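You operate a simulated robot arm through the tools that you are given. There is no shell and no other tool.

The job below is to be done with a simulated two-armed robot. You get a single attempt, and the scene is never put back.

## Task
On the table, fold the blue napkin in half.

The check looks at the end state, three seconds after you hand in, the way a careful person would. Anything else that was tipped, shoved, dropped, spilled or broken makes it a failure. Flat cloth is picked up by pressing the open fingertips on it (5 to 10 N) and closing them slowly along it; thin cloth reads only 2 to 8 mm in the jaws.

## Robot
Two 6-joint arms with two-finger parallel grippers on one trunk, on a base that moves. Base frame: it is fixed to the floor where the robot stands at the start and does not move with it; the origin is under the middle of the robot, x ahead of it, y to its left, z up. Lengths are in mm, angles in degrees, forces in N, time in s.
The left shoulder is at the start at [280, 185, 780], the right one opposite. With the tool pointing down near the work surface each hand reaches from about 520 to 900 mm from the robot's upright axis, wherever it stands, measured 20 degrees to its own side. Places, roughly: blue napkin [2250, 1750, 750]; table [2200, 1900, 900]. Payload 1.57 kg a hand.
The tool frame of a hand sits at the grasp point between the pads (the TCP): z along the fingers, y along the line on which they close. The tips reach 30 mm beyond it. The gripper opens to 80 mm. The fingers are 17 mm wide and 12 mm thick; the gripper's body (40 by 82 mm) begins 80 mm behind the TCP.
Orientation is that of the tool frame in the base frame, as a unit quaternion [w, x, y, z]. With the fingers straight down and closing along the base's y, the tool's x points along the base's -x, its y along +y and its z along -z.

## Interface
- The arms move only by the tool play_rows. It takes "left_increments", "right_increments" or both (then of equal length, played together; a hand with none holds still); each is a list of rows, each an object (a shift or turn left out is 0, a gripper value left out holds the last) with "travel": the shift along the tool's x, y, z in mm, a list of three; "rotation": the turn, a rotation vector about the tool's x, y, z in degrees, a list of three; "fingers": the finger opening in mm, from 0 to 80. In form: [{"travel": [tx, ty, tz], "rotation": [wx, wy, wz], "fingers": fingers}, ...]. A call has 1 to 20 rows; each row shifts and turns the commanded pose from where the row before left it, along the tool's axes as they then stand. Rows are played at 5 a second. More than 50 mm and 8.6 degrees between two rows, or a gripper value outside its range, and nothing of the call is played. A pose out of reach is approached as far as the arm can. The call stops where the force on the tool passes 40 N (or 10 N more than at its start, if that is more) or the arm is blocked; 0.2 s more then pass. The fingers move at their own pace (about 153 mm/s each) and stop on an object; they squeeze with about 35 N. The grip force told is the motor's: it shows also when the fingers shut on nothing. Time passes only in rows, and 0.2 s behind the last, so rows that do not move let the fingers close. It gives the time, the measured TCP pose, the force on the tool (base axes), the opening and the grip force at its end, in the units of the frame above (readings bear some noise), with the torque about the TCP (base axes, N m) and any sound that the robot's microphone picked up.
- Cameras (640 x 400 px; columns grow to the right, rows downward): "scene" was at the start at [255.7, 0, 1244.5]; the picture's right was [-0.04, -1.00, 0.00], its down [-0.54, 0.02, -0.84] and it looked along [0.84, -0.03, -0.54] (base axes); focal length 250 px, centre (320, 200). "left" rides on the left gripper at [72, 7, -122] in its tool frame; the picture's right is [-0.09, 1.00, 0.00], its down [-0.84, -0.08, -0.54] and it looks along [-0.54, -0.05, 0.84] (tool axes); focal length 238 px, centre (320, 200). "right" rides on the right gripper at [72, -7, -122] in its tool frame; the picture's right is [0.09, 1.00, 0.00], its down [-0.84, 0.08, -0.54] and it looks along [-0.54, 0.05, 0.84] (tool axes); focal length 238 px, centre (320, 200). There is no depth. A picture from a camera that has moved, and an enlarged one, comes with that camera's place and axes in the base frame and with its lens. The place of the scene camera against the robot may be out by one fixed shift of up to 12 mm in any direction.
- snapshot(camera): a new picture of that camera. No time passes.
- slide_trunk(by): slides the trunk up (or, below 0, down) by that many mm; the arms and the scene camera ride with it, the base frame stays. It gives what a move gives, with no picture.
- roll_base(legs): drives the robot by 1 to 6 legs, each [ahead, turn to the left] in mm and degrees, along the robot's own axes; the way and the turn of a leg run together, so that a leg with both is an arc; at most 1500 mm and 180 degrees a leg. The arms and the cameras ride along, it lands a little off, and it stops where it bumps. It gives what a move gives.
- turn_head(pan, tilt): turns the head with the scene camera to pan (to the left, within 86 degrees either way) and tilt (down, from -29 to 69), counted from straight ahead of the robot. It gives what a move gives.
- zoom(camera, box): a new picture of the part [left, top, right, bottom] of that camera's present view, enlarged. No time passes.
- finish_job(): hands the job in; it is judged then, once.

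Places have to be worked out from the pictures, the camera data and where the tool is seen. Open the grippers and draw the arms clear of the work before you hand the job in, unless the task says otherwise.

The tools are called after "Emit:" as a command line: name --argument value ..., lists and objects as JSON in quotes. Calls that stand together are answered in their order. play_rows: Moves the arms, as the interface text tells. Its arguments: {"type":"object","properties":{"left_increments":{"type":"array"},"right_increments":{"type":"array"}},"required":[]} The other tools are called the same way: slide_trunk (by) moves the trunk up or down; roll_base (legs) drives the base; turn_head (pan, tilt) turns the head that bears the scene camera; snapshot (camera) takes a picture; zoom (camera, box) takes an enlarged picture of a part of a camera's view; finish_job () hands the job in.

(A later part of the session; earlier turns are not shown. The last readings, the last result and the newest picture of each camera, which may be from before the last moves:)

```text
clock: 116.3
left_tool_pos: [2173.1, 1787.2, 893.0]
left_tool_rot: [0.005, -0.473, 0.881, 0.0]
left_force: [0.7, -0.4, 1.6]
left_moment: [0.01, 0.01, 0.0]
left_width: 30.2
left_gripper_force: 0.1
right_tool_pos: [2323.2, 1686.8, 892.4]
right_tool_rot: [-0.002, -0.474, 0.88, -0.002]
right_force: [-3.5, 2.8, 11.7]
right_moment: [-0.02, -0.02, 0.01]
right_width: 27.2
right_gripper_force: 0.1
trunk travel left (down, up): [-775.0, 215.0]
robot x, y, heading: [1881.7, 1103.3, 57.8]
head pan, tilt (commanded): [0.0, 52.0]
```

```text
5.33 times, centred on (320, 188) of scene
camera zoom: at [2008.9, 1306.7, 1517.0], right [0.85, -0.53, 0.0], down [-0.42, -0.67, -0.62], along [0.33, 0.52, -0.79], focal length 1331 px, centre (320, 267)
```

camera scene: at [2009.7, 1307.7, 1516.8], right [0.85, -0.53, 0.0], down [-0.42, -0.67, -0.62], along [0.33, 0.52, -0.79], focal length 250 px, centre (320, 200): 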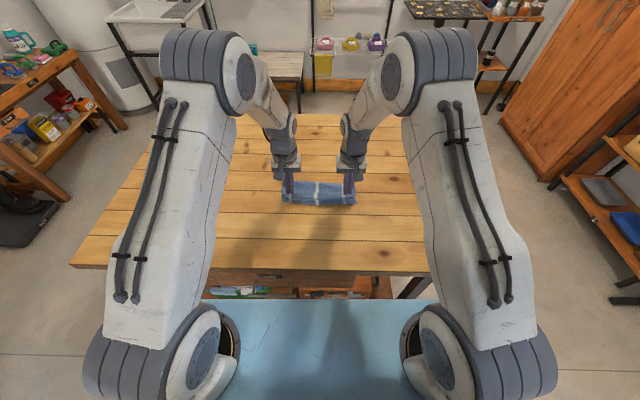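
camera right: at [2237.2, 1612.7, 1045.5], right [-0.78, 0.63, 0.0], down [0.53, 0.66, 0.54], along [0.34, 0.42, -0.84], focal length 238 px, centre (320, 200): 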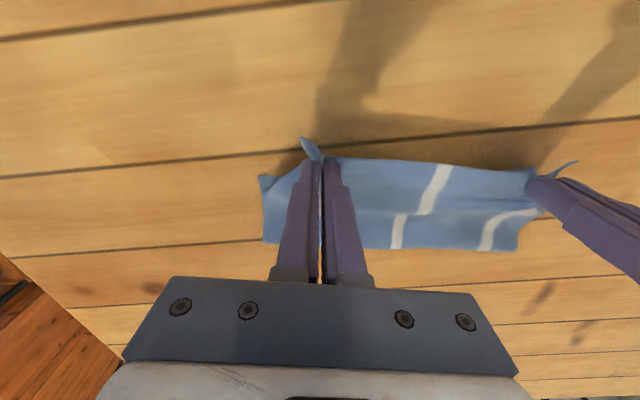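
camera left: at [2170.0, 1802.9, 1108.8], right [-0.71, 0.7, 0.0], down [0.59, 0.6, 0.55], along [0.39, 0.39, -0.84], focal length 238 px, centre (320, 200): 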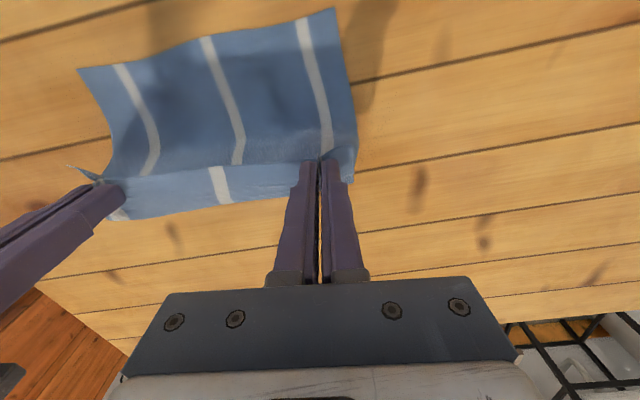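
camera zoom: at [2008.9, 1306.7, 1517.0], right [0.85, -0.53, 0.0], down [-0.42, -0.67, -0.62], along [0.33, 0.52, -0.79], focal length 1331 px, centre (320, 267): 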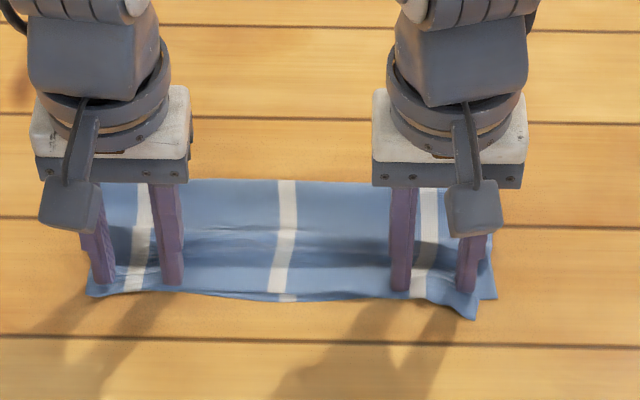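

The pleats opened out well: the left corners coincide and the right upper corner is only about 13 mm off. I raise both hands straight up and inspect.

Emit:
play_rows --left_increments '[{"travel": [0, 0, -3]}, {"travel": [0, 0, -8]}, {"travel": [0, 0, -15]}, {"travel": [-15, 0, -20]}, {"travel": [-25, 0, -10]}, {"travel": [-25, 0, 0]}, {"travel": [-25, 0, 0]}, {"travel": [-25, 0, 0]}, {"travel": [0, 0, 0]}]' --right_increments '[{"travel": [0, 0, -3]}, {"travel": [0, 0, -8]}, {"travel": [0, 0, -15]}, {"travel": [-15, 0, -20]}, {"travel": [-25, 0, -10]}, {"travel": [-25, 0, 0]}, {"travel": [-25, 0, 0]}, {"travel": [-25, 0, 0]}, {"travel": [0, 0, 0]}]'

Emit:
zoom --camera "scene" --box '[260, 150, 380, 225]'

Emit:
snapshot --camera "left"

Emit:
snapshot --camera "right"

```text
clock: 118.3
left_tool_pos: [2237.6, 1882.8, 948.2]
left_tool_rot: [0.003, -0.474, 0.88, 0.0]
left_force: [1.6, 0.3, -0.4]
left_moment: [-0.02, -0.03, -0.02]
left_width: 30.8
left_gripper_force: 0.0
right_tool_pos: [2388.0, 1784.6, 944.7]
right_tool_rot: [-0.002, -0.475, 0.88, -0.002]
right_force: [0.5, 0.3, -0.1]
right_moment: [0.01, 0.04, 0.0]
right_width: 30.8
right_gripper_force: 0.1
trunk travel left (down, up): [-775.0, 215.0]
robot x, y, heading: [1875.0, 1106.7, 58.0]
head pan, tilt (commanded): [0.0, 52.0]
```

```text
5.33 times, centred on (320, 188) of scene
camera zoom: at [2009.6, 1307.3, 1516.8], right [0.85, -0.53, 0.0], down [-0.42, -0.67, -0.62], along [0.33, 0.52, -0.79], focal length 1331 px, centre (320, 267)
```

zoom: 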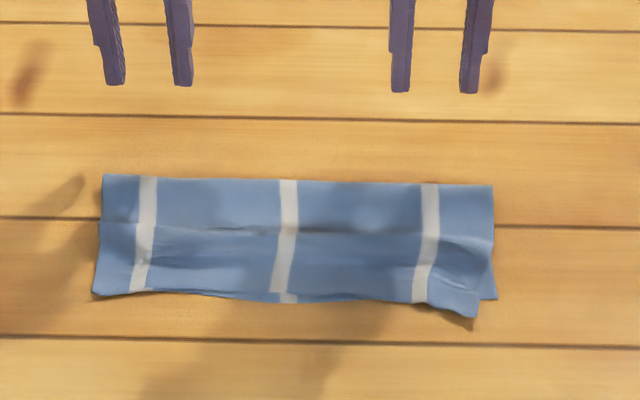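

```text
taken
camera left: at [2190.0, 1826.1, 1071.8], right [-0.78, 0.63, 0.0], down [0.52, 0.65, 0.55], along [0.34, 0.43, -0.84], focal length 238 px, centre (320, 200)
```

left: 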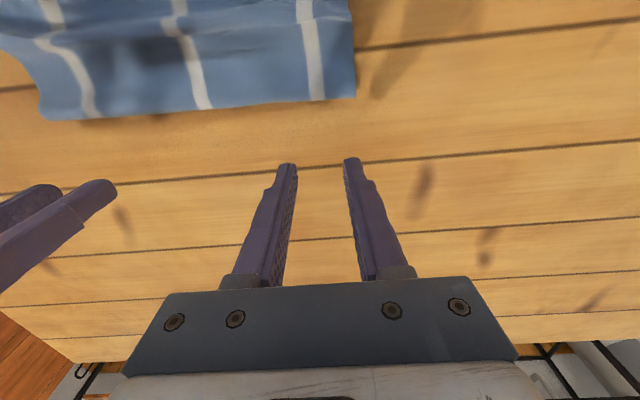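

```text
taken
camera right: at [2354.3, 1722.4, 1067.8], right [-0.88, 0.47, 0.0], down [0.4, 0.74, 0.54], along [0.25, 0.47, -0.84], focal length 238 px, centre (320, 200)
```

right: 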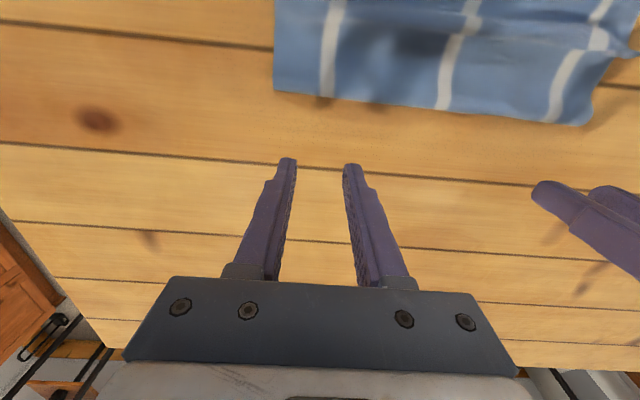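

The napkin now lies folded as a neat strip: left corners meet, but the upper layer has about 25 mm of slack standing as a wave along the middle and the right upper corner sticks out some 13 mm. I'll push that wave outward into the fold with spread fingertips held just above the flat cloth; first I position both hands above the near edge.

Emit:
play_rows --left_increments '[{"travel": [15.4, -4.8, 0], "fingers": 60}, {"travel": [15.4, -4.8, 0]}, {"travel": [15.4, -4.8, 0]}, {"travel": [15.4, -4.8, 0]}, {"travel": [15.4, -4.8, 0]}, {"travel": [15.4, -4.8, 0]}, {"travel": [15.4, -4.8, 0]}, {"travel": [15.4, -4.8, 0]}, {"travel": [0, 0, 15]}, {"travel": [0, 0, 15]}, {"travel": [0, 0, 0]}]' --right_increments '[{"travel": [15.7, 3.05, 0], "fingers": 60}, {"travel": [15.7, 3.05, 0]}, {"travel": [15.7, 3.05, 0]}, {"travel": [15.7, 3.05, 0]}, {"travel": [15.7, 3.05, 0]}, {"travel": [15.7, 3.05, 0]}, {"travel": [15.7, 3.05, 0]}, {"travel": [15.7, 3.05, 0]}, {"travel": [0, 0, 15]}, {"travel": [0, 0, 15]}, {"travel": [0, 0, 0]}]'

Emit:
zoom --camera "left" --box '[120, 40, 520, 290]'

Emit:
zoom --camera "right" --box '[120, 40, 520, 290]'

```text
clock: 120.7
left_tool_pos: [2201.9, 1759.9, 916.7]
left_tool_rot: [0.004, -0.474, 0.881, 0.0]
left_force: [-0.2, -0.6, -0.2]
left_moment: [-0.02, -0.03, 0.01]
left_width: 60.1
left_gripper_force: 0.0
right_tool_pos: [2298.5, 1693.0, 917.5]
right_tool_rot: [-0.002, -0.474, 0.881, -0.002]
right_force: [-0.7, -0.3, -0.4]
right_moment: [0.01, 0.01, -0.03]
right_width: 60.1
right_gripper_force: 0.2
trunk travel left (down, up): [-775.0, 215.0]
robot x, y, heading: [1877.3, 1107.9, 57.6]
head pan, tilt (commanded): [0.0, 52.0]
```

```text
1.60 times, centred on (320, 165) of left
camera zoom: at [2154.7, 1702.2, 1040.6], right [-0.78, 0.63, 0.0], down [0.52, 0.65, 0.55], along [0.34, 0.43, -0.84], focal length 381 px, centre (320, 256)
```

zoom: 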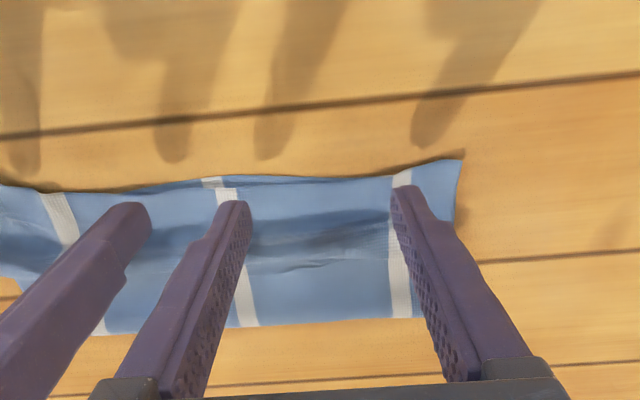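

```text
1.60 times, centred on (320, 165) of right
camera zoom: at [2263.9, 1629.7, 1039.3], right [-0.88, 0.47, 0.0], down [0.4, 0.74, 0.54], along [0.25, 0.47, -0.84], focal length 381 px, centre (320, 256)
```

zoom: 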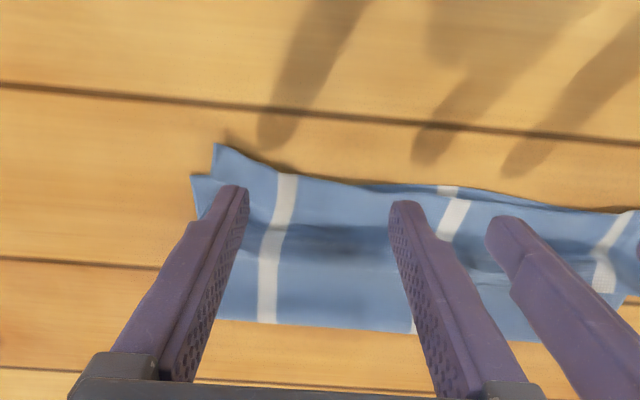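

Four tips stand above the near edge of the strip. I lower them to about 2 mm above the flat layers and check for load.

Emit:
play_rows --left_increments '[{"travel": [0, 0, 8]}, {"travel": [0, 0, 8]}, {"travel": [0, 0, 6]}, {"travel": [0, 0, 0]}]' --right_increments '[{"travel": [0, 0, 8]}, {"travel": [0, 0, 8]}, {"travel": [0, 0, 6.5]}, {"travel": [0, 0, 0]}]'

Emit:
zoom --camera "scene" --box '[260, 150, 380, 225]'

```text
clock: 121.7
left_tool_pos: [2201.9, 1758.8, 895.7]
left_tool_rot: [0.004, -0.473, 0.881, 0.0]
left_force: [0.1, 0.6, -0.1]
left_moment: [-0.01, -0.02, -0.01]
left_width: 60.2
left_gripper_force: 0.0
right_tool_pos: [2299.6, 1692.4, 895.9]
right_tool_rot: [-0.003, -0.474, 0.88, -0.003]
right_force: [-0.8, 0.4, 0.0]
right_moment: [-0.02, 0.03, 0.03]
right_width: 59.9
right_gripper_force: 0.1
trunk travel left (down, up): [-775.0, 215.0]
robot x, y, heading: [1880.0, 1101.1, 57.7]
head pan, tilt (commanded): [0.0, 52.0]
```

```text
5.33 times, centred on (320, 188) of scene
camera zoom: at [2009.4, 1307.1, 1516.8], right [0.85, -0.53, 0.0], down [-0.42, -0.67, -0.62], along [0.33, 0.52, -0.79], focal length 1331 px, centre (320, 267)
```

zoom: 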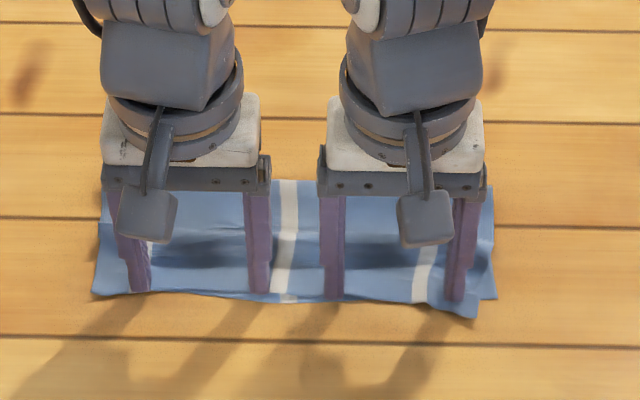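

No load yet; I lower 1.2 mm more and sweep outward 32 mm, then check.

Emit:
play_rows --left_increments '[{"travel": [0, 0, 1.2]}, {"travel": [-4, 0, 0]}, {"travel": [-4, 0, 0]}, {"travel": [-4, 0, 0]}, {"travel": [-4, 0, 0]}, {"travel": [-4, 0, 0]}, {"travel": [-4, 0, 0]}, {"travel": [-4, 0, 0]}, {"travel": [-4, 0, 0]}, {"travel": [0, 0, 0]}]' --right_increments '[{"travel": [0, 0, 1.2]}, {"travel": [-4, 0, 0]}, {"travel": [-4, 0, 0]}, {"travel": [-4, 0, 0]}, {"travel": [-4, 0, 0]}, {"travel": [-4, 0, 0]}, {"travel": [-4, 0, 0]}, {"travel": [-4, 0, 0]}, {"travel": [-4, 0, 0]}, {"travel": [0, 0, 0]}]'

Emit:
zoom --camera "scene" --box '[260, 150, 380, 225]'

Emit:
zoom --camera "right" --box '[120, 40, 520, 290]'

Emit:
zoom --camera "left" --box '[120, 40, 520, 290]'

```text
clock: 123.9
left_tool_pos: [2218.7, 1785.8, 894.3]
left_tool_rot: [0.004, -0.474, 0.881, 0.0]
left_force: [-0.1, -0.7, 0.7]
left_moment: [0.02, 0.03, 0.02]
left_width: 60.0
left_gripper_force: 0.0
right_tool_pos: [2316.0, 1718.7, 894.5]
right_tool_rot: [-0.002, -0.475, 0.88, -0.002]
right_force: [0.0, -0.1, 0.4]
right_moment: [-0.02, -0.01, 0.0]
right_width: 60.0
right_gripper_force: 0.0
trunk travel left (down, up): [-775.0, 215.0]
robot x, y, heading: [1879.8, 1102.0, 58.1]
head pan, tilt (commanded): [0.0, 52.0]
```

```text
5.33 times, centred on (320, 188) of scene
camera zoom: at [2009.4, 1307.1, 1516.8], right [0.85, -0.53, 0.0], down [-0.42, -0.67, -0.62], along [0.33, 0.52, -0.79], focal length 1331 px, centre (320, 267)
```

zoom: 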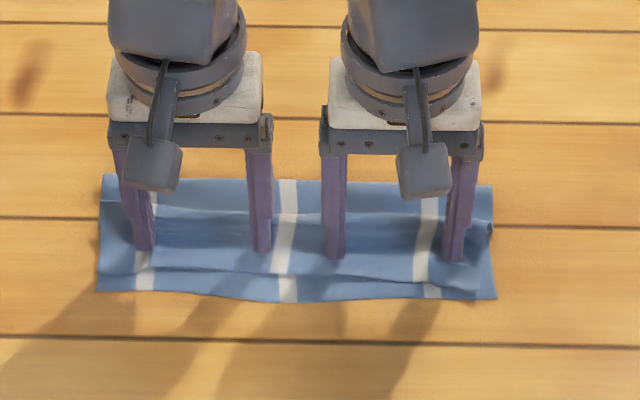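

```text
1.60 times, centred on (320, 165) of right
camera zoom: at [2281.7, 1656.3, 1015.7], right [-0.88, 0.47, 0.0], down [0.4, 0.74, 0.54], along [0.25, 0.47, -0.84], focal length 381 px, centre (320, 256)
```

zoom: 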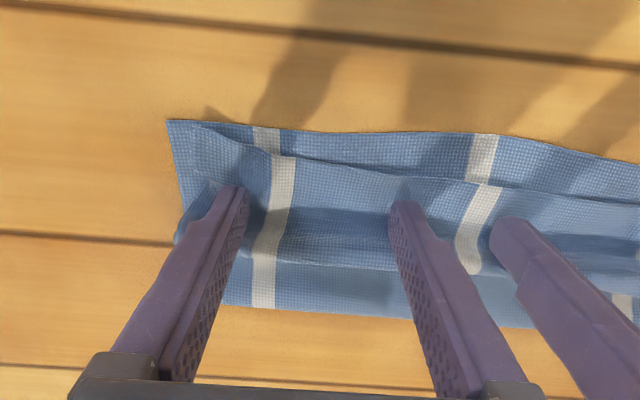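

```text
1.60 times, centred on (320, 165) of left
camera zoom: at [2171.2, 1729.2, 1018.6], right [-0.78, 0.63, 0.0], down [0.52, 0.65, 0.55], along [0.34, 0.43, -0.84], focal length 381 px, centre (320, 256)
```

zoom: 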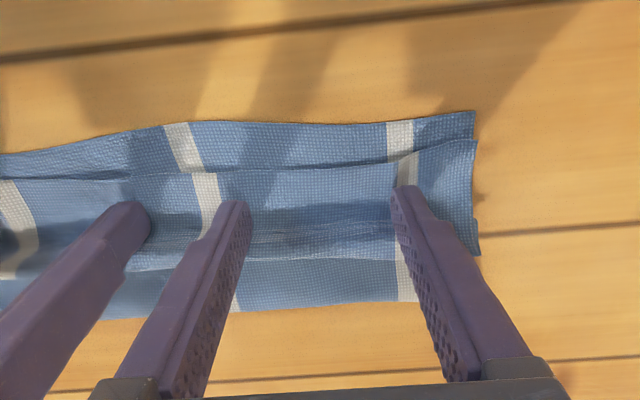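

The whole upper layer slid outward with the wave, which is fine: I'll push the slack out at the fold first and then draw the edge back to the near edge. I sweep on outward by 40 mm.

Emit:
play_rows --left_increments '[{"travel": [-4, 0, 0]}, {"travel": [-4, 0, 0]}, {"travel": [-4, 0, 0]}, {"travel": [-4, 0, 0]}, {"travel": [-4, 0, 0]}, {"travel": [-4, 0, 0]}, {"travel": [-4, 0, 0]}, {"travel": [-4, 0, 0]}, {"travel": [-4, 0, 0]}, {"travel": [-4, 0, 0]}, {"travel": [0, 0, 0]}]' --right_increments '[{"travel": [-4, 0, 0]}, {"travel": [-4, 0, 0]}, {"travel": [-4, 0, 0]}, {"travel": [-4, 0, 0]}, {"travel": [-4, 0, 0]}, {"travel": [-4, 0, 0]}, {"travel": [-4, 0, 0]}, {"travel": [-4, 0, 0]}, {"travel": [-4, 0, 0]}, {"travel": [-4, 0, 0]}, {"travel": [0, 0, 0]}]'

Emit:
zoom --camera "scene" --box '[260, 150, 380, 225]'

Emit:
zoom --camera "right" --box '[120, 0, 520, 250]'

Emit:
zoom --camera "left" --box '[120, 0, 520, 250]'

```text
clock: 126.3
left_tool_pos: [2240.0, 1821.1, 894.5]
left_tool_rot: [0.003, -0.473, 0.881, 0.0]
left_force: [-0.2, -0.2, -0.7]
left_moment: [-0.03, 0.0, -0.01]
left_width: 59.9
left_gripper_force: 0.0
right_tool_pos: [2339.0, 1752.6, 893.2]
right_tool_rot: [-0.003, -0.474, 0.88, -0.003]
right_force: [0.2, -0.4, 0.5]
right_moment: [0.02, 0.03, 0.01]
right_width: 59.8
right_gripper_force: 0.1
trunk travel left (down, up): [-775.0, 215.0]
robot x, y, heading: [1875.4, 1103.3, 58.1]
head pan, tilt (commanded): [0.0, 52.0]
```

```text
5.33 times, centred on (320, 188) of scene
camera zoom: at [2009.4, 1307.1, 1516.8], right [0.85, -0.53, 0.0], down [-0.42, -0.67, -0.62], along [0.33, 0.52, -0.79], focal length 1331 px, centre (320, 267)
```

zoom: 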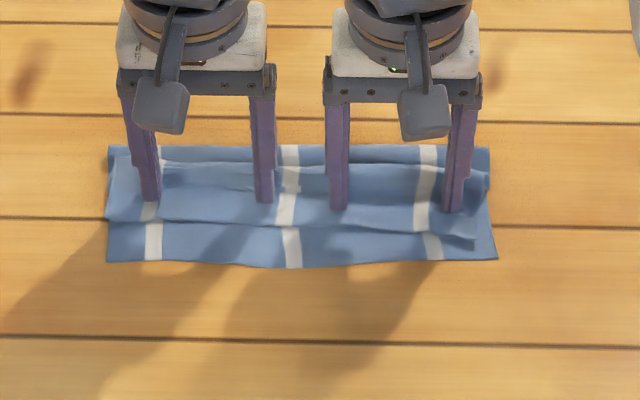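

```text
1.60 times, centred on (320, 125) of right
camera zoom: at [2304.8, 1689.3, 1015.6], right [-0.88, 0.47, 0.0], down [0.4, 0.74, 0.54], along [0.25, 0.47, -0.84], focal length 381 px, centre (320, 320)
```

zoom: 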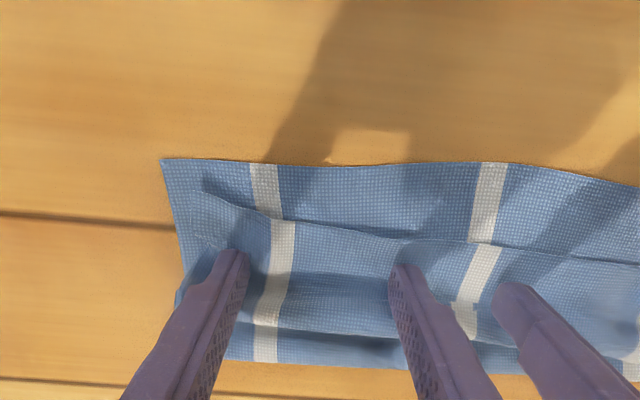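

```text
1.60 times, centred on (320, 125) of left
camera zoom: at [2193.7, 1763.1, 1018.5], right [-0.78, 0.63, 0.0], down [0.52, 0.65, 0.55], along [0.34, 0.43, -0.84], focal length 381 px, centre (320, 320)
```

zoom: 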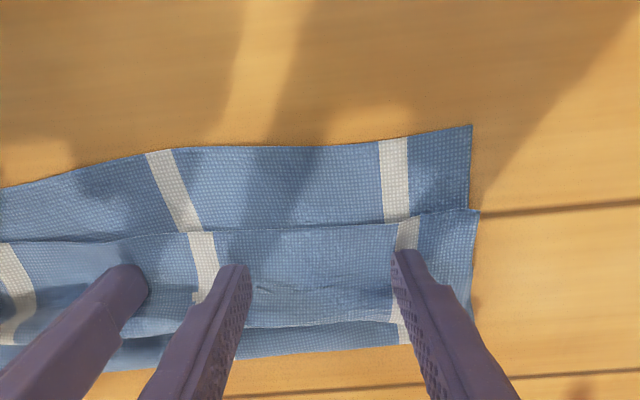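

The cloth slid as a whole, since nothing held the lower layer. Its near strip is now bare on the left (about 30 mm), so I'll pin that strip with the left hand and then push the slack out at the fold with the right; I lift the left hand and set it on the bare strip.

Emit:
play_rows --left_increments '[{"travel": [0, 0, -10], "fingers": 60}, {"travel": [0, 0, -15], "fingers": 50}, {"travel": [13, 4, 0]}, {"travel": [13, 4, 0]}, {"travel": [13, 4, 0]}, {"travel": [0, 0, 12]}, {"travel": [0, 0, 10]}, {"travel": [0, 0, 2]}, {"travel": [0, 0, 0]}]'

Emit:
zoom --camera "left" --box '[120, 40, 520, 290]'

Emit:
zoom --camera "scene" --box '[260, 150, 380, 225]'

```text
clock: 128.3
left_tool_pos: [2208.6, 1794.8, 895.4]
left_tool_rot: [0.004, -0.473, 0.881, 0.0]
left_force: [0.2, 0.9, 0.9]
left_moment: [0.01, 0.0, 0.0]
left_width: 50.1
left_gripper_force: 0.1
right_tool_pos: [2338.6, 1751.8, 893.3]
right_tool_rot: [-0.002, -0.474, 0.881, -0.003]
right_force: [1.1, 1.0, 0.3]
right_moment: [-0.01, 0.01, 0.02]
right_width: 60.2
right_gripper_force: 0.0
trunk travel left (down, up): [-775.0, 215.0]
robot x, y, heading: [1879.0, 1104.1, 58.1]
head pan, tilt (commanded): [0.0, 52.0]
```

```text
1.60 times, centred on (320, 165) of left
camera zoom: at [2162.3, 1737.2, 1018.9], right [-0.78, 0.63, 0.0], down [0.52, 0.65, 0.55], along [0.34, 0.43, -0.84], focal length 381 px, centre (320, 256)
```

zoom: 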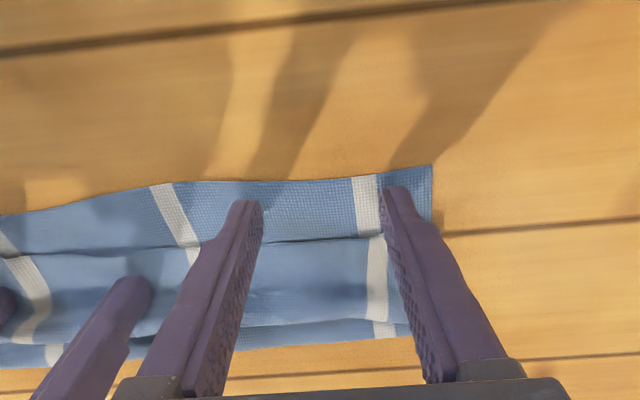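

```text
5.33 times, centred on (320, 188) of scene
camera zoom: at [2009.4, 1307.1, 1516.8], right [0.85, -0.53, 0.0], down [-0.42, -0.67, -0.62], along [0.33, 0.52, -0.79], focal length 1331 px, centre (320, 267)
```

zoom: 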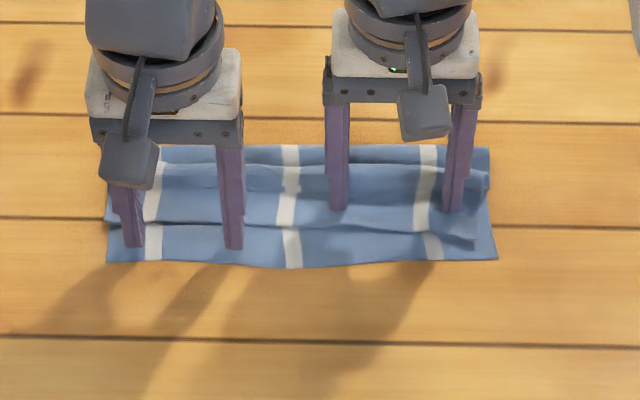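

The left tips hover over the bare lower strip. I lower them to press with about 10 N.

Emit:
play_rows --left_increments '[{"travel": [0, 0, 2]}, {"travel": [0, 0, 1.5]}, {"travel": [0, 0, 1]}, {"travel": [0, 0, 0]}]'

```text
clock: 129.3
left_tool_pos: [2209.0, 1794.4, 891.6]
left_tool_rot: [0.005, -0.473, 0.881, 0.0]
left_force: [0.5, 0.1, 0.1]
left_moment: [-0.01, 0.0, -0.01]
left_width: 50.0
left_gripper_force: 0.1
right_tool_pos: [2339.0, 1751.7, 894.1]
right_tool_rot: [-0.003, -0.474, 0.881, -0.002]
right_force: [0.2, 0.3, 0.1]
right_moment: [-0.02, 0.01, -0.02]
right_width: 59.7
right_gripper_force: 0.1
trunk travel left (down, up): [-775.0, 215.0]
robot x, y, heading: [1880.1, 1106.3, 58.0]
head pan, tilt (commanded): [0.0, 52.0]
```

Emit:
play_rows --left_increments '[{"travel": [0, 0, 0.8]}, {"travel": [0, 0, 0.7]}, {"travel": [0, 0, 0]}]'

```text
clock: 130.1
left_tool_pos: [2209.5, 1793.6, 891.0]
left_tool_rot: [0.006, -0.473, 0.881, 0.0]
left_force: [-1.1, 1.5, 14.3]
left_moment: [0.17, 0.41, -0.04]
left_width: 50.2
left_gripper_force: 0.2
right_tool_pos: [2338.4, 1750.4, 894.4]
right_tool_rot: [-0.003, -0.474, 0.88, -0.003]
right_force: [-0.3, 0.1, -0.2]
right_moment: [-0.03, -0.01, 0.01]
right_width: 60.1
right_gripper_force: 0.1
trunk travel left (down, up): [-775.0, 215.0]
robot x, y, heading: [1878.5, 1105.9, 58.0]
head pan, tilt (commanded): [0.0, 52.0]
```

The left pins with 14 N. Now the right hand pushes the slack outward by 28 mm.

Emit:
play_rows --right_increments '[{"travel": [-4, 0, 0]}, {"travel": [-4, 0, 0]}, {"travel": [-4, 0, 0]}, {"travel": [-4, 0, 0]}, {"travel": [-4, 0, 0]}, {"travel": [-4, 0, 0]}, {"travel": [-4, 0, 0]}, {"travel": [0, 0, 0]}]'

Emit:
zoom --camera "scene" --box '[260, 150, 380, 225]'

Emit:
zoom --camera "right" --box '[120, 0, 520, 250]'

```text
clock: 131.9
left_tool_pos: [2208.3, 1793.7, 892.2]
left_tool_rot: [0.005, -0.473, 0.881, 0.001]
left_force: [0.6, 5.8, 25.8]
left_moment: [0.46, 0.56, -0.14]
left_width: 50.3
left_gripper_force: 0.7
right_tool_pos: [2354.4, 1773.9, 893.2]
right_tool_rot: [-0.003, -0.474, 0.88, -0.003]
right_force: [0.3, 0.4, 0.1]
right_moment: [0.01, 0.03, -0.01]
right_width: 60.2
right_gripper_force: 0.0
trunk travel left (down, up): [-775.0, 215.0]
robot x, y, heading: [1876.6, 1104.6, 58.0]
head pan, tilt (commanded): [0.0, 52.0]
```

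```text
5.33 times, centred on (320, 188) of scene
camera zoom: at [2009.0, 1306.2, 1517.1], right [0.85, -0.53, 0.0], down [-0.42, -0.67, -0.62], along [0.33, 0.52, -0.79], focal length 1331 px, centre (320, 267)
```

zoom: 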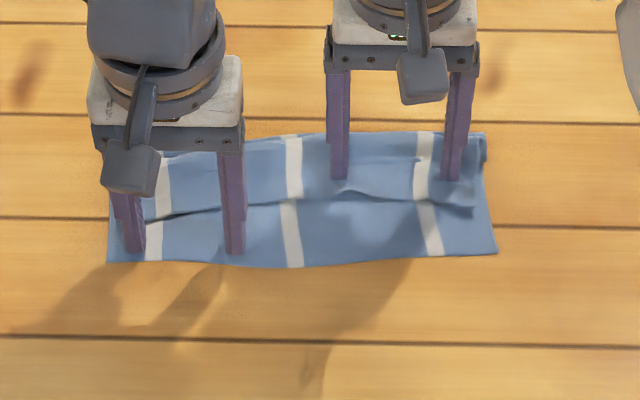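

```text
1.60 times, centred on (320, 125) of right
camera zoom: at [2319.8, 1711.9, 1015.1], right [-0.88, 0.47, 0.0], down [0.4, 0.74, 0.54], along [0.25, 0.47, -0.84], focal length 381 px, centre (320, 320)
```

zoom: 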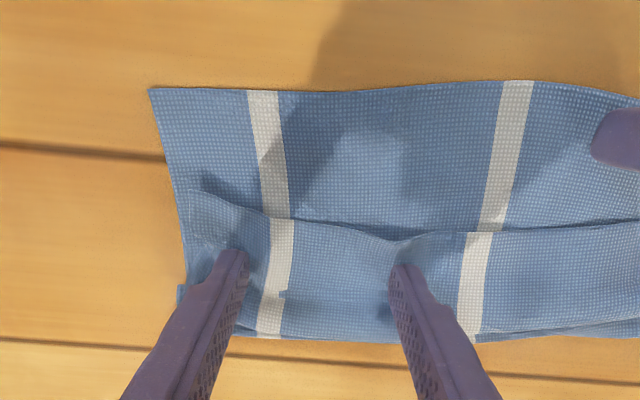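

It works: with the lower layer pinned the fold moved outward on the right (depth now about 104 of the wanted 111 mm). I push 14 mm further.

Emit:
play_rows --right_increments '[{"travel": [-4, 0, 0]}, {"travel": [-4, 0, 0]}, {"travel": [-4, 0, 0]}, {"travel": [-4, 0, 0]}, {"travel": [0, 0, 0]}]'

Emit:
zoom --camera "scene" --box '[260, 150, 380, 225]'

```text
clock: 133.1
left_tool_pos: [2209.5, 1793.2, 891.0]
left_tool_rot: [0.005, -0.473, 0.881, 0.001]
left_force: [2.4, 6.0, 25.6]
left_moment: [0.44, 0.52, -0.18]
left_width: 50.3
left_gripper_force: 0.2
right_tool_pos: [2362.3, 1789.3, 893.1]
right_tool_rot: [-0.002, -0.474, 0.881, -0.002]
right_force: [-0.1, -1.1, 0.1]
right_moment: [0.01, 0.02, -0.01]
right_width: 59.8
right_gripper_force: 0.3
trunk travel left (down, up): [-775.0, 215.0]
robot x, y, heading: [1877.6, 1103.7, 58.0]
head pan, tilt (commanded): [0.0, 52.0]
```

```text
5.33 times, centred on (320, 188) of scene
camera zoom: at [2009.0, 1306.3, 1517.1], right [0.85, -0.53, 0.0], down [-0.42, -0.67, -0.62], along [0.33, 0.52, -0.79], focal length 1331 px, centre (320, 267)
```

zoom: 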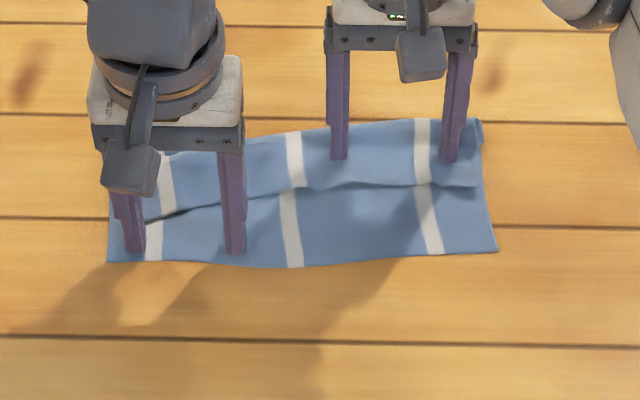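

The right half is now folded at about 115 mm depth, the middle also; the left still at about 96. I swap: the right hand goes to pin the bare lower strip on its side.

Emit:
play_rows --right_increments '[{"travel": [0, 0, -10], "fingers": 60}, {"travel": [0, 0, -15]}, {"travel": [15, 0, 0], "fingers": 50}, {"travel": [15, 0, 0]}, {"travel": [15, 0, 0]}, {"travel": [15, 0, 0]}, {"travel": [0, 0, 12]}, {"travel": [0, 0, 12]}, {"travel": [0, 0, 1.5]}, {"travel": [0, 0, 0]}]'

Emit:
zoom --camera "scene" --box '[260, 150, 380, 225]'

```text
clock: 135.3
left_tool_pos: [2208.9, 1794.1, 891.2]
left_tool_rot: [0.004, -0.474, 0.881, 0.001]
left_force: [3.2, 4.4, 25.8]
left_moment: [0.38, 0.54, -0.1]
left_width: 50.3
left_gripper_force: 0.2
right_tool_pos: [2327.9, 1737.9, 893.6]
right_tool_rot: [-0.002, -0.474, 0.881, -0.002]
right_force: [-0.5, -0.6, 0.7]
right_moment: [-0.01, 0.01, 0.0]
right_width: 50.1
right_gripper_force: 0.1
trunk travel left (down, up): [-775.0, 215.0]
robot x, y, heading: [1880.7, 1108.7, 57.9]
head pan, tilt (commanded): [0.0, 52.0]
```

```text
5.33 times, centred on (320, 188) of scene
camera zoom: at [2009.0, 1306.1, 1517.1], right [0.85, -0.53, 0.0], down [-0.42, -0.67, -0.62], along [0.33, 0.52, -0.79], focal length 1331 px, centre (320, 267)
```

zoom: 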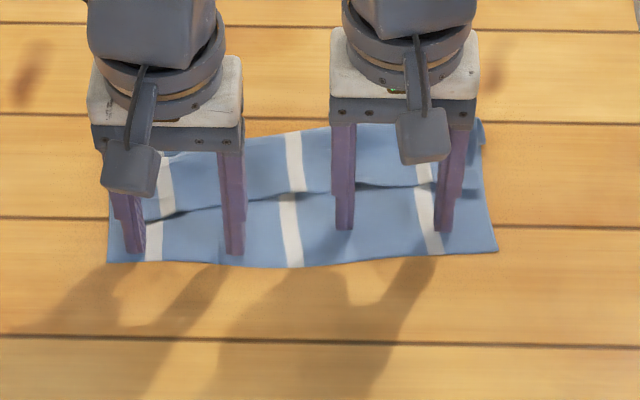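

The right tips stand on the bare lower strip. I press them down.

Emit:
play_rows --right_increments '[{"travel": [0, 0, 1.2]}, {"travel": [0, 0, 1]}, {"travel": [0, 0, 0.6]}, {"travel": [0, 0, 0]}]'

```text
clock: 136.3
left_tool_pos: [2208.7, 1794.7, 890.6]
left_tool_rot: [0.005, -0.473, 0.881, 0.0]
left_force: [2.4, 4.1, 24.7]
left_moment: [0.4, 0.54, -0.12]
left_width: 50.4
left_gripper_force: 0.4
right_tool_pos: [2329.1, 1737.3, 891.7]
right_tool_rot: [-0.002, -0.474, 0.881, -0.002]
right_force: [1.1, -0.9, 4.2]
right_moment: [0.06, 0.02, -0.01]
right_width: 50.0
right_gripper_force: 0.1
trunk travel left (down, up): [-775.0, 215.0]
robot x, y, heading: [1874.6, 1105.5, 58.2]
head pan, tilt (commanded): [0.0, 52.0]
```

The right presses with 4 N; I add 1 mm. The left hand rises, moves out over the upper layer's edge and lowers to about 3 mm above the layers.

Emit:
play_rows --right_increments '[{"travel": [0, 0, 0.5]}, {"travel": [0, 0, 0.5]}, {"travel": [0, 0, 0]}, {"travel": [0, 0, 0]}, {"travel": [0, 0, 0]}, {"travel": [0, 0, 0]}, {"travel": [0, 0, 0]}, {"travel": [0, 0, 0]}]' --left_increments '[{"travel": [0, 0, 0]}, {"travel": [0, 0, -4]}, {"travel": [0, 0, -20], "fingers": 60}, {"travel": [-18, -4, -5]}, {"travel": [-18, -4, 0]}, {"travel": [0, 0, 12]}, {"travel": [0, 0, 11]}, {"travel": [0, 0, 0]}]'

Emit:
zoom --camera "left" --box '[120, 0, 520, 250]'

Emit:
zoom --camera "scene" --box '[260, 150, 380, 225]'

```text
clock: 138.1
left_tool_pos: [2236.2, 1818.9, 898.1]
left_tool_rot: [0.004, -0.474, 0.881, 0.0]
left_force: [0.6, -0.5, 0.6]
left_moment: [0.01, 0.0, -0.04]
left_width: 60.0
left_gripper_force: 0.0
right_tool_pos: [2329.2, 1737.9, 891.0]
right_tool_rot: [-0.002, -0.474, 0.881, -0.002]
right_force: [1.5, -3.5, 29.8]
right_moment: [0.04, 0.13, 0.01]
right_width: 49.7
right_gripper_force: 0.1
trunk travel left (down, up): [-775.0, 215.0]
robot x, y, heading: [1875.5, 1101.6, 58.0]
head pan, tilt (commanded): [0.0, 52.0]
```

```text
1.60 times, centred on (320, 125) of left
camera zoom: at [2188.9, 1761.5, 1021.1], right [-0.78, 0.63, 0.0], down [0.52, 0.65, 0.55], along [0.34, 0.43, -0.84], focal length 381 px, centre (320, 320)
```

zoom: 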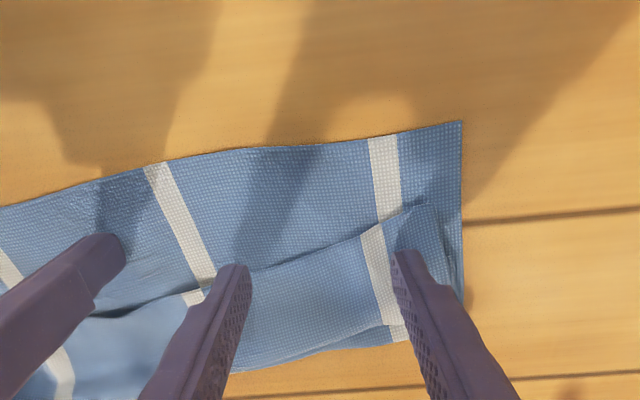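

```text
5.33 times, centred on (320, 188) of scene
camera zoom: at [2008.7, 1305.8, 1517.2], right [0.85, -0.53, 0.0], down [-0.42, -0.67, -0.62], along [0.33, 0.52, -0.79], focal length 1331 px, centre (320, 267)
```

zoom: 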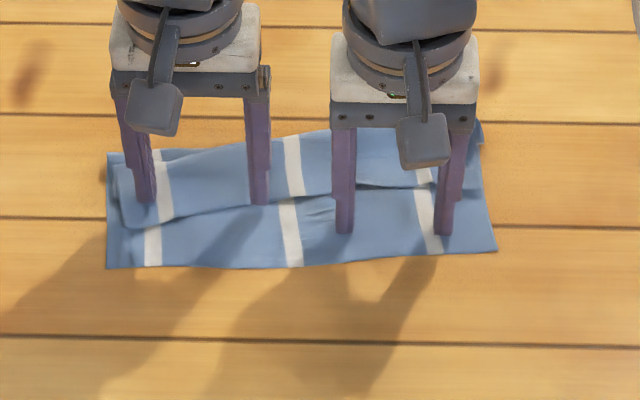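

The left tips are on the upper layer's edge zone. I ease the right pin a little, lower the left by 4 mm and push 32 mm outward.

Emit:
play_rows --right_increments '[{"travel": [0, 0, -0.4]}, {"travel": [0, 0, 0]}, {"travel": [0, 0, 0]}, {"travel": [0, 0, 0]}, {"travel": [0, 0, 0]}, {"travel": [0, 0, 0]}, {"travel": [0, 0, 0]}, {"travel": [0, 0, 0]}, {"travel": [0, 0, 0]}, {"travel": [0, 0, 0]}, {"travel": [0, 0, 0]}]' --left_increments '[{"travel": [0, 0, 2]}, {"travel": [0, 0, 1.8]}, {"travel": [-4, 0, 0]}, {"travel": [-4, 0, 0]}, {"travel": [-4, 0, 0]}, {"travel": [-4, 0, 0]}, {"travel": [-4, 0, 0]}, {"travel": [-4, 0, 0]}, {"travel": [-4, 0, 0]}, {"travel": [-4, 0, 0]}, {"travel": [0, 0, 0]}]'

Emit:
zoom --camera "left" --box '[120, 0, 520, 250]'

Emit:
zoom --camera "scene" --box '[260, 150, 380, 225]'

```text
clock: 140.5
left_tool_pos: [2253.7, 1846.8, 893.5]
left_tool_rot: [0.005, -0.473, 0.881, 0.001]
left_force: [0.2, -0.4, -0.2]
left_moment: [0.0, 0.02, 0.01]
left_width: 60.0
left_gripper_force: 0.0
right_tool_pos: [2328.5, 1738.8, 891.5]
right_tool_rot: [-0.002, -0.475, 0.88, -0.003]
right_force: [3.4, -4.6, 27.3]
right_moment: [0.03, 0.09, 0.05]
right_width: 49.8
right_gripper_force: 0.0
trunk travel left (down, up): [-775.0, 215.0]
robot x, y, heading: [1880.5, 1103.4, 58.1]
head pan, tilt (commanded): [0.0, 52.0]
```

```text
1.60 times, centred on (320, 125) of left
camera zoom: at [2206.5, 1788.9, 1016.4], right [-0.78, 0.63, 0.0], down [0.52, 0.65, 0.55], along [0.34, 0.43, -0.84], focal length 381 px, centre (320, 320)
```

zoom: 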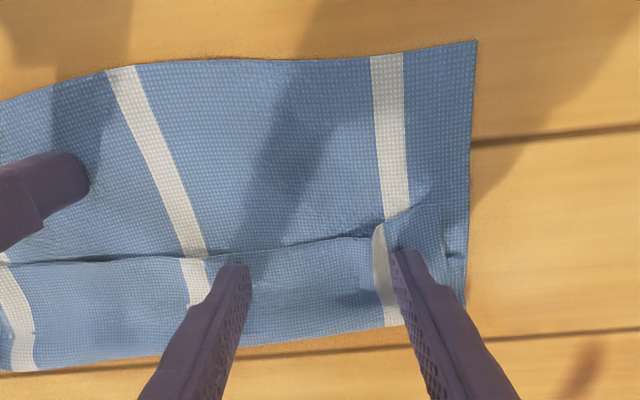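

```text
5.33 times, centred on (320, 188) of scene
camera zoom: at [2008.9, 1305.8, 1517.1], right [0.85, -0.53, 0.0], down [-0.42, -0.67, -0.62], along [0.33, 0.52, -0.79], focal length 1331 px, centre (320, 267)
```

zoom: 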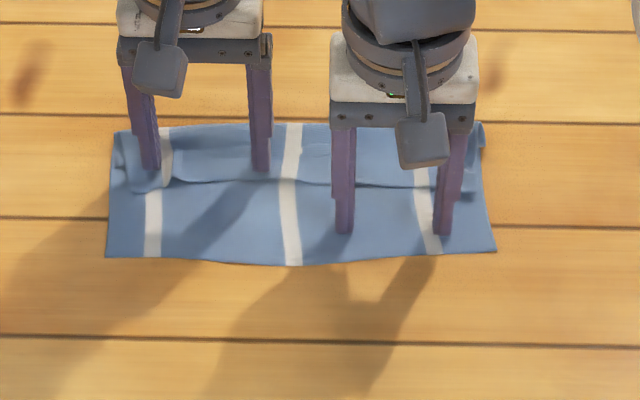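

The left fold has come out too (about 107 mm). I push the left 8 mm more, then lift it to look at everything before drawing the upper edge back.

Emit:
play_rows --left_increments '[{"travel": [-4, 0, 0]}, {"travel": [-4, 0, 0]}, {"travel": [0, 0, 0]}, {"travel": [0, 0, -8]}, {"travel": [0, 0, -20]}, {"travel": [-20, 10, -10]}, {"travel": [-20, 10, 0]}, {"travel": [0, 0, 0]}]'

Emit:
zoom --camera "scene" --box '[260, 150, 380, 225]'

Emit:
snapshot --camera "left"

Emit:
zoom --camera "right" --box '[120, 0, 520, 250]'

```text
clock: 142.3
left_tool_pos: [2259.7, 1896.0, 932.4]
left_tool_rot: [0.004, -0.473, 0.881, 0.0]
left_force: [0.2, 0.0, 0.1]
left_moment: [0.01, -0.01, -0.03]
left_width: 60.4
left_gripper_force: 0.0
right_tool_pos: [2328.8, 1738.8, 892.3]
right_tool_rot: [-0.002, -0.474, 0.88, -0.002]
right_force: [2.9, -3.5, 27.6]
right_moment: [0.08, 0.12, 0.06]
right_width: 49.3
right_gripper_force: 0.1
trunk travel left (down, up): [-775.0, 215.0]
robot x, y, heading: [1875.8, 1102.8, 57.8]
head pan, tilt (commanded): [0.0, 52.0]
```

```text
5.33 times, centred on (320, 188) of scene
camera zoom: at [2008.9, 1305.8, 1517.1], right [0.85, -0.53, 0.0], down [-0.42, -0.67, -0.62], along [0.33, 0.52, -0.79], focal length 1331 px, centre (320, 267)
```

zoom: 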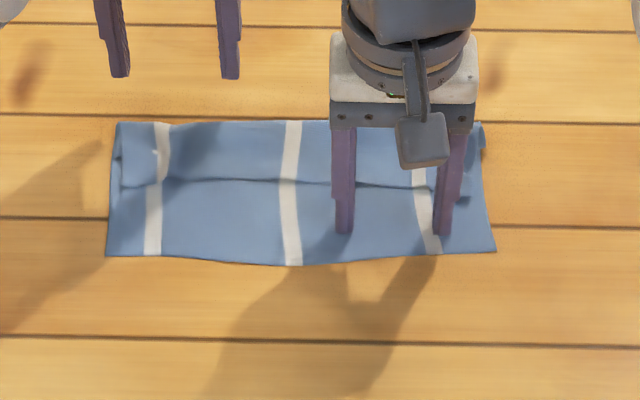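

```text
taken
camera left: at [2213.7, 1838.6, 1055.8], right [-0.78, 0.63, 0.0], down [0.52, 0.65, 0.55], along [0.34, 0.43, -0.84], focal length 238 px, centre (320, 200)
```

left: 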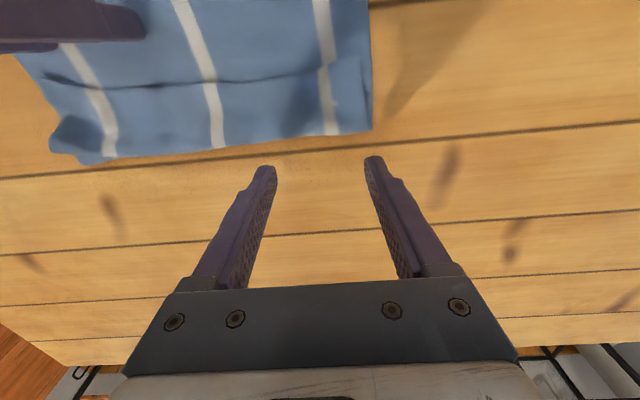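

```text
1.60 times, centred on (320, 125) of right
camera zoom: at [2294.6, 1675.4, 1012.9], right [-0.88, 0.47, 0.0], down [0.4, 0.74, 0.54], along [0.25, 0.47, -0.84], focal length 381 px, centre (320, 320)
```

zoom: 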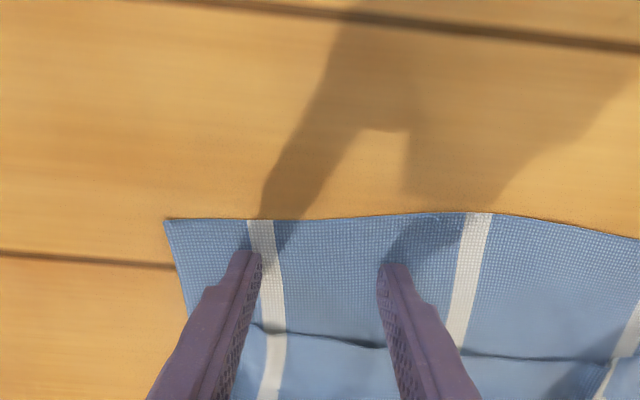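

The lower layer now spans about 116 mm to the fold, and the upper edge lies some 60 mm short with its slack pleated near the fold. I bring both hands over the upper edge's rim (f≈705) to draw it back toward me by light friction.

Emit:
play_rows --right_increments '[{"travel": [0, 0, -5], "fingers": 50}, {"travel": [0, 0, -25], "fingers": 60}, {"travel": [-16, 0, 0]}, {"travel": [-16, 0, 0]}, {"travel": [-15, 0, 0]}, {"travel": [0, 0, 12]}, {"travel": [0, 0, 8]}, {"travel": [0, 0, 0]}]' --left_increments '[{"travel": [0, 0, 0], "fingers": 60}, {"travel": [12, -5, 0]}, {"travel": [12, -5, 0]}, {"travel": [12, -5, 0]}, {"travel": [13, -5, 0]}, {"travel": [0, 0, 14]}, {"travel": [0, 0, 10]}, {"travel": [0, 0, 0]}]'

Emit:
zoom --camera "left" --box '[120, 0, 520, 250]'

Emit:
zoom --camera "right" --box '[120, 0, 520, 250]'

Emit:
zoom --camera "scene" --box '[260, 150, 380, 225]'

```text
clock: 144.1
left_tool_pos: [2252.1, 1845.5, 906.8]
left_tool_rot: [0.003, -0.473, 0.881, 0.0]
left_force: [0.7, 0.2, -0.9]
left_moment: [-0.01, 0.05, -0.02]
left_width: 59.8
left_gripper_force: 0.0
right_tool_pos: [2356.4, 1778.9, 899.3]
right_tool_rot: [-0.003, -0.474, 0.881, -0.002]
right_force: [0.5, 1.0, -0.1]
right_moment: [0.03, -0.01, -0.01]
right_width: 60.1
right_gripper_force: 0.1
trunk travel left (down, up): [-775.0, 215.0]
robot x, y, heading: [1879.6, 1106.4, 57.8]
head pan, tilt (commanded): [0.0, 52.0]
```

```text
1.60 times, centred on (320, 125) of left
camera zoom: at [2205.9, 1787.3, 1029.8], right [-0.78, 0.63, 0.0], down [0.52, 0.65, 0.55], along [0.34, 0.43, -0.84], focal length 381 px, centre (320, 320)
```

zoom: 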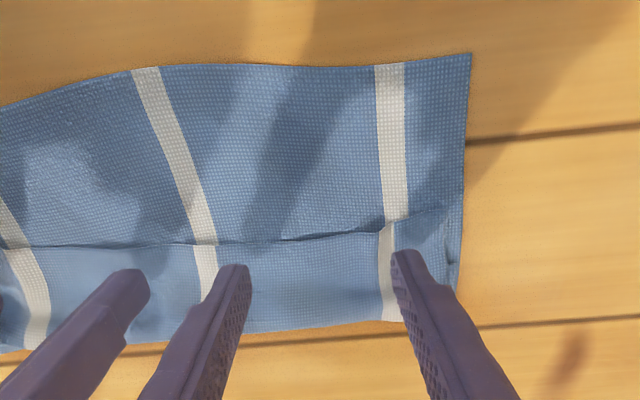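

```text
1.60 times, centred on (320, 125) of right
camera zoom: at [2321.2, 1715.7, 1021.9], right [-0.88, 0.47, 0.0], down [0.4, 0.74, 0.54], along [0.25, 0.47, -0.84], focal length 381 px, centre (320, 320)
```

zoom: 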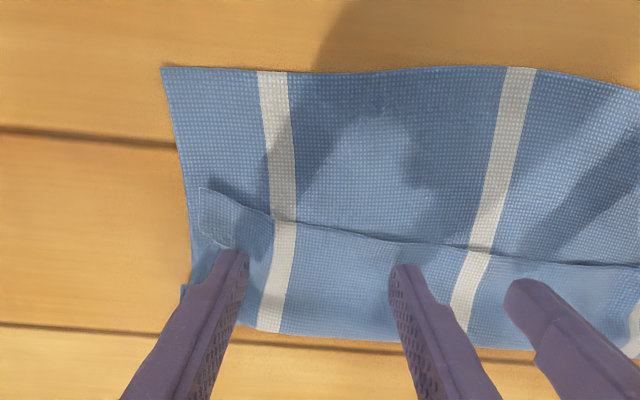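

```text
5.33 times, centred on (320, 188) of scene
camera zoom: at [2009.6, 1307.1, 1516.8], right [0.85, -0.53, 0.0], down [-0.42, -0.67, -0.62], along [0.33, 0.52, -0.79], focal length 1331 px, centre (320, 267)
```

zoom: 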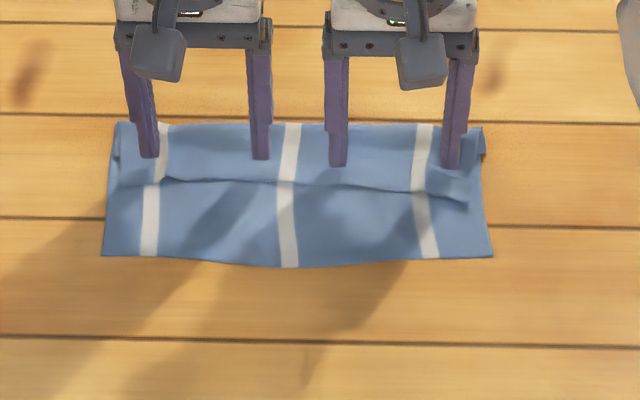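

Both hands stand just inside the upper edge (at f≈697 left, 689 right; lower edge at 631). I lower them to a light touch.

Emit:
play_rows --right_increments '[{"travel": [0, 0, 2]}, {"travel": [0, 0, 2]}, {"travel": [0, 0, 1]}, {"travel": [0, 0, 0]}]' --left_increments '[{"travel": [0, 0, 6]}, {"travel": [0, 0, 4]}, {"travel": [0, 0, 2.5]}, {"travel": [0, 0, 0]}]'

```text
clock: 145.1
left_tool_pos: [2252.8, 1843.5, 893.8]
left_tool_rot: [0.003, -0.473, 0.881, 0.0]
left_force: [-0.2, -0.1, 0.2]
left_moment: [-0.02, 0.03, 0.01]
left_width: 59.9
left_gripper_force: 0.1
right_tool_pos: [2355.7, 1778.2, 894.7]
right_tool_rot: [-0.003, -0.474, 0.88, -0.003]
right_force: [-0.6, 0.4, -0.2]
right_moment: [0.01, 0.03, 0.0]
right_width: 60.4
right_gripper_force: 0.2
trunk travel left (down, up): [-775.0, 215.0]
robot x, y, heading: [1877.2, 1100.9, 58.0]
head pan, tilt (commanded): [0.0, 52.0]
```

Emit:
play_rows --right_increments '[{"travel": [0, 0, 1.2]}, {"travel": [0, 0, 0.8]}, {"travel": [0, 0, 0]}]' --left_increments '[{"travel": [0, 0, 0.8]}, {"travel": [0, 0, 0.6]}, {"travel": [0, 0, 0]}]'

```text
clock: 145.9
left_tool_pos: [2251.8, 1844.4, 892.2]
left_tool_rot: [0.004, -0.474, 0.881, 0.0]
left_force: [0.1, 1.1, 0.2]
left_moment: [0.01, 0.01, -0.01]
left_width: 59.7
left_gripper_force: 0.0
right_tool_pos: [2355.1, 1778.6, 892.8]
right_tool_rot: [-0.003, -0.474, 0.881, -0.003]
right_force: [0.1, 0.6, 0.2]
right_moment: [0.01, -0.02, -0.02]
right_width: 59.8
right_gripper_force: 0.1
trunk travel left (down, up): [-775.0, 215.0]
robot x, y, heading: [1875.1, 1106.7, 58.0]
head pan, tilt (commanded): [0.0, 52.0]
```

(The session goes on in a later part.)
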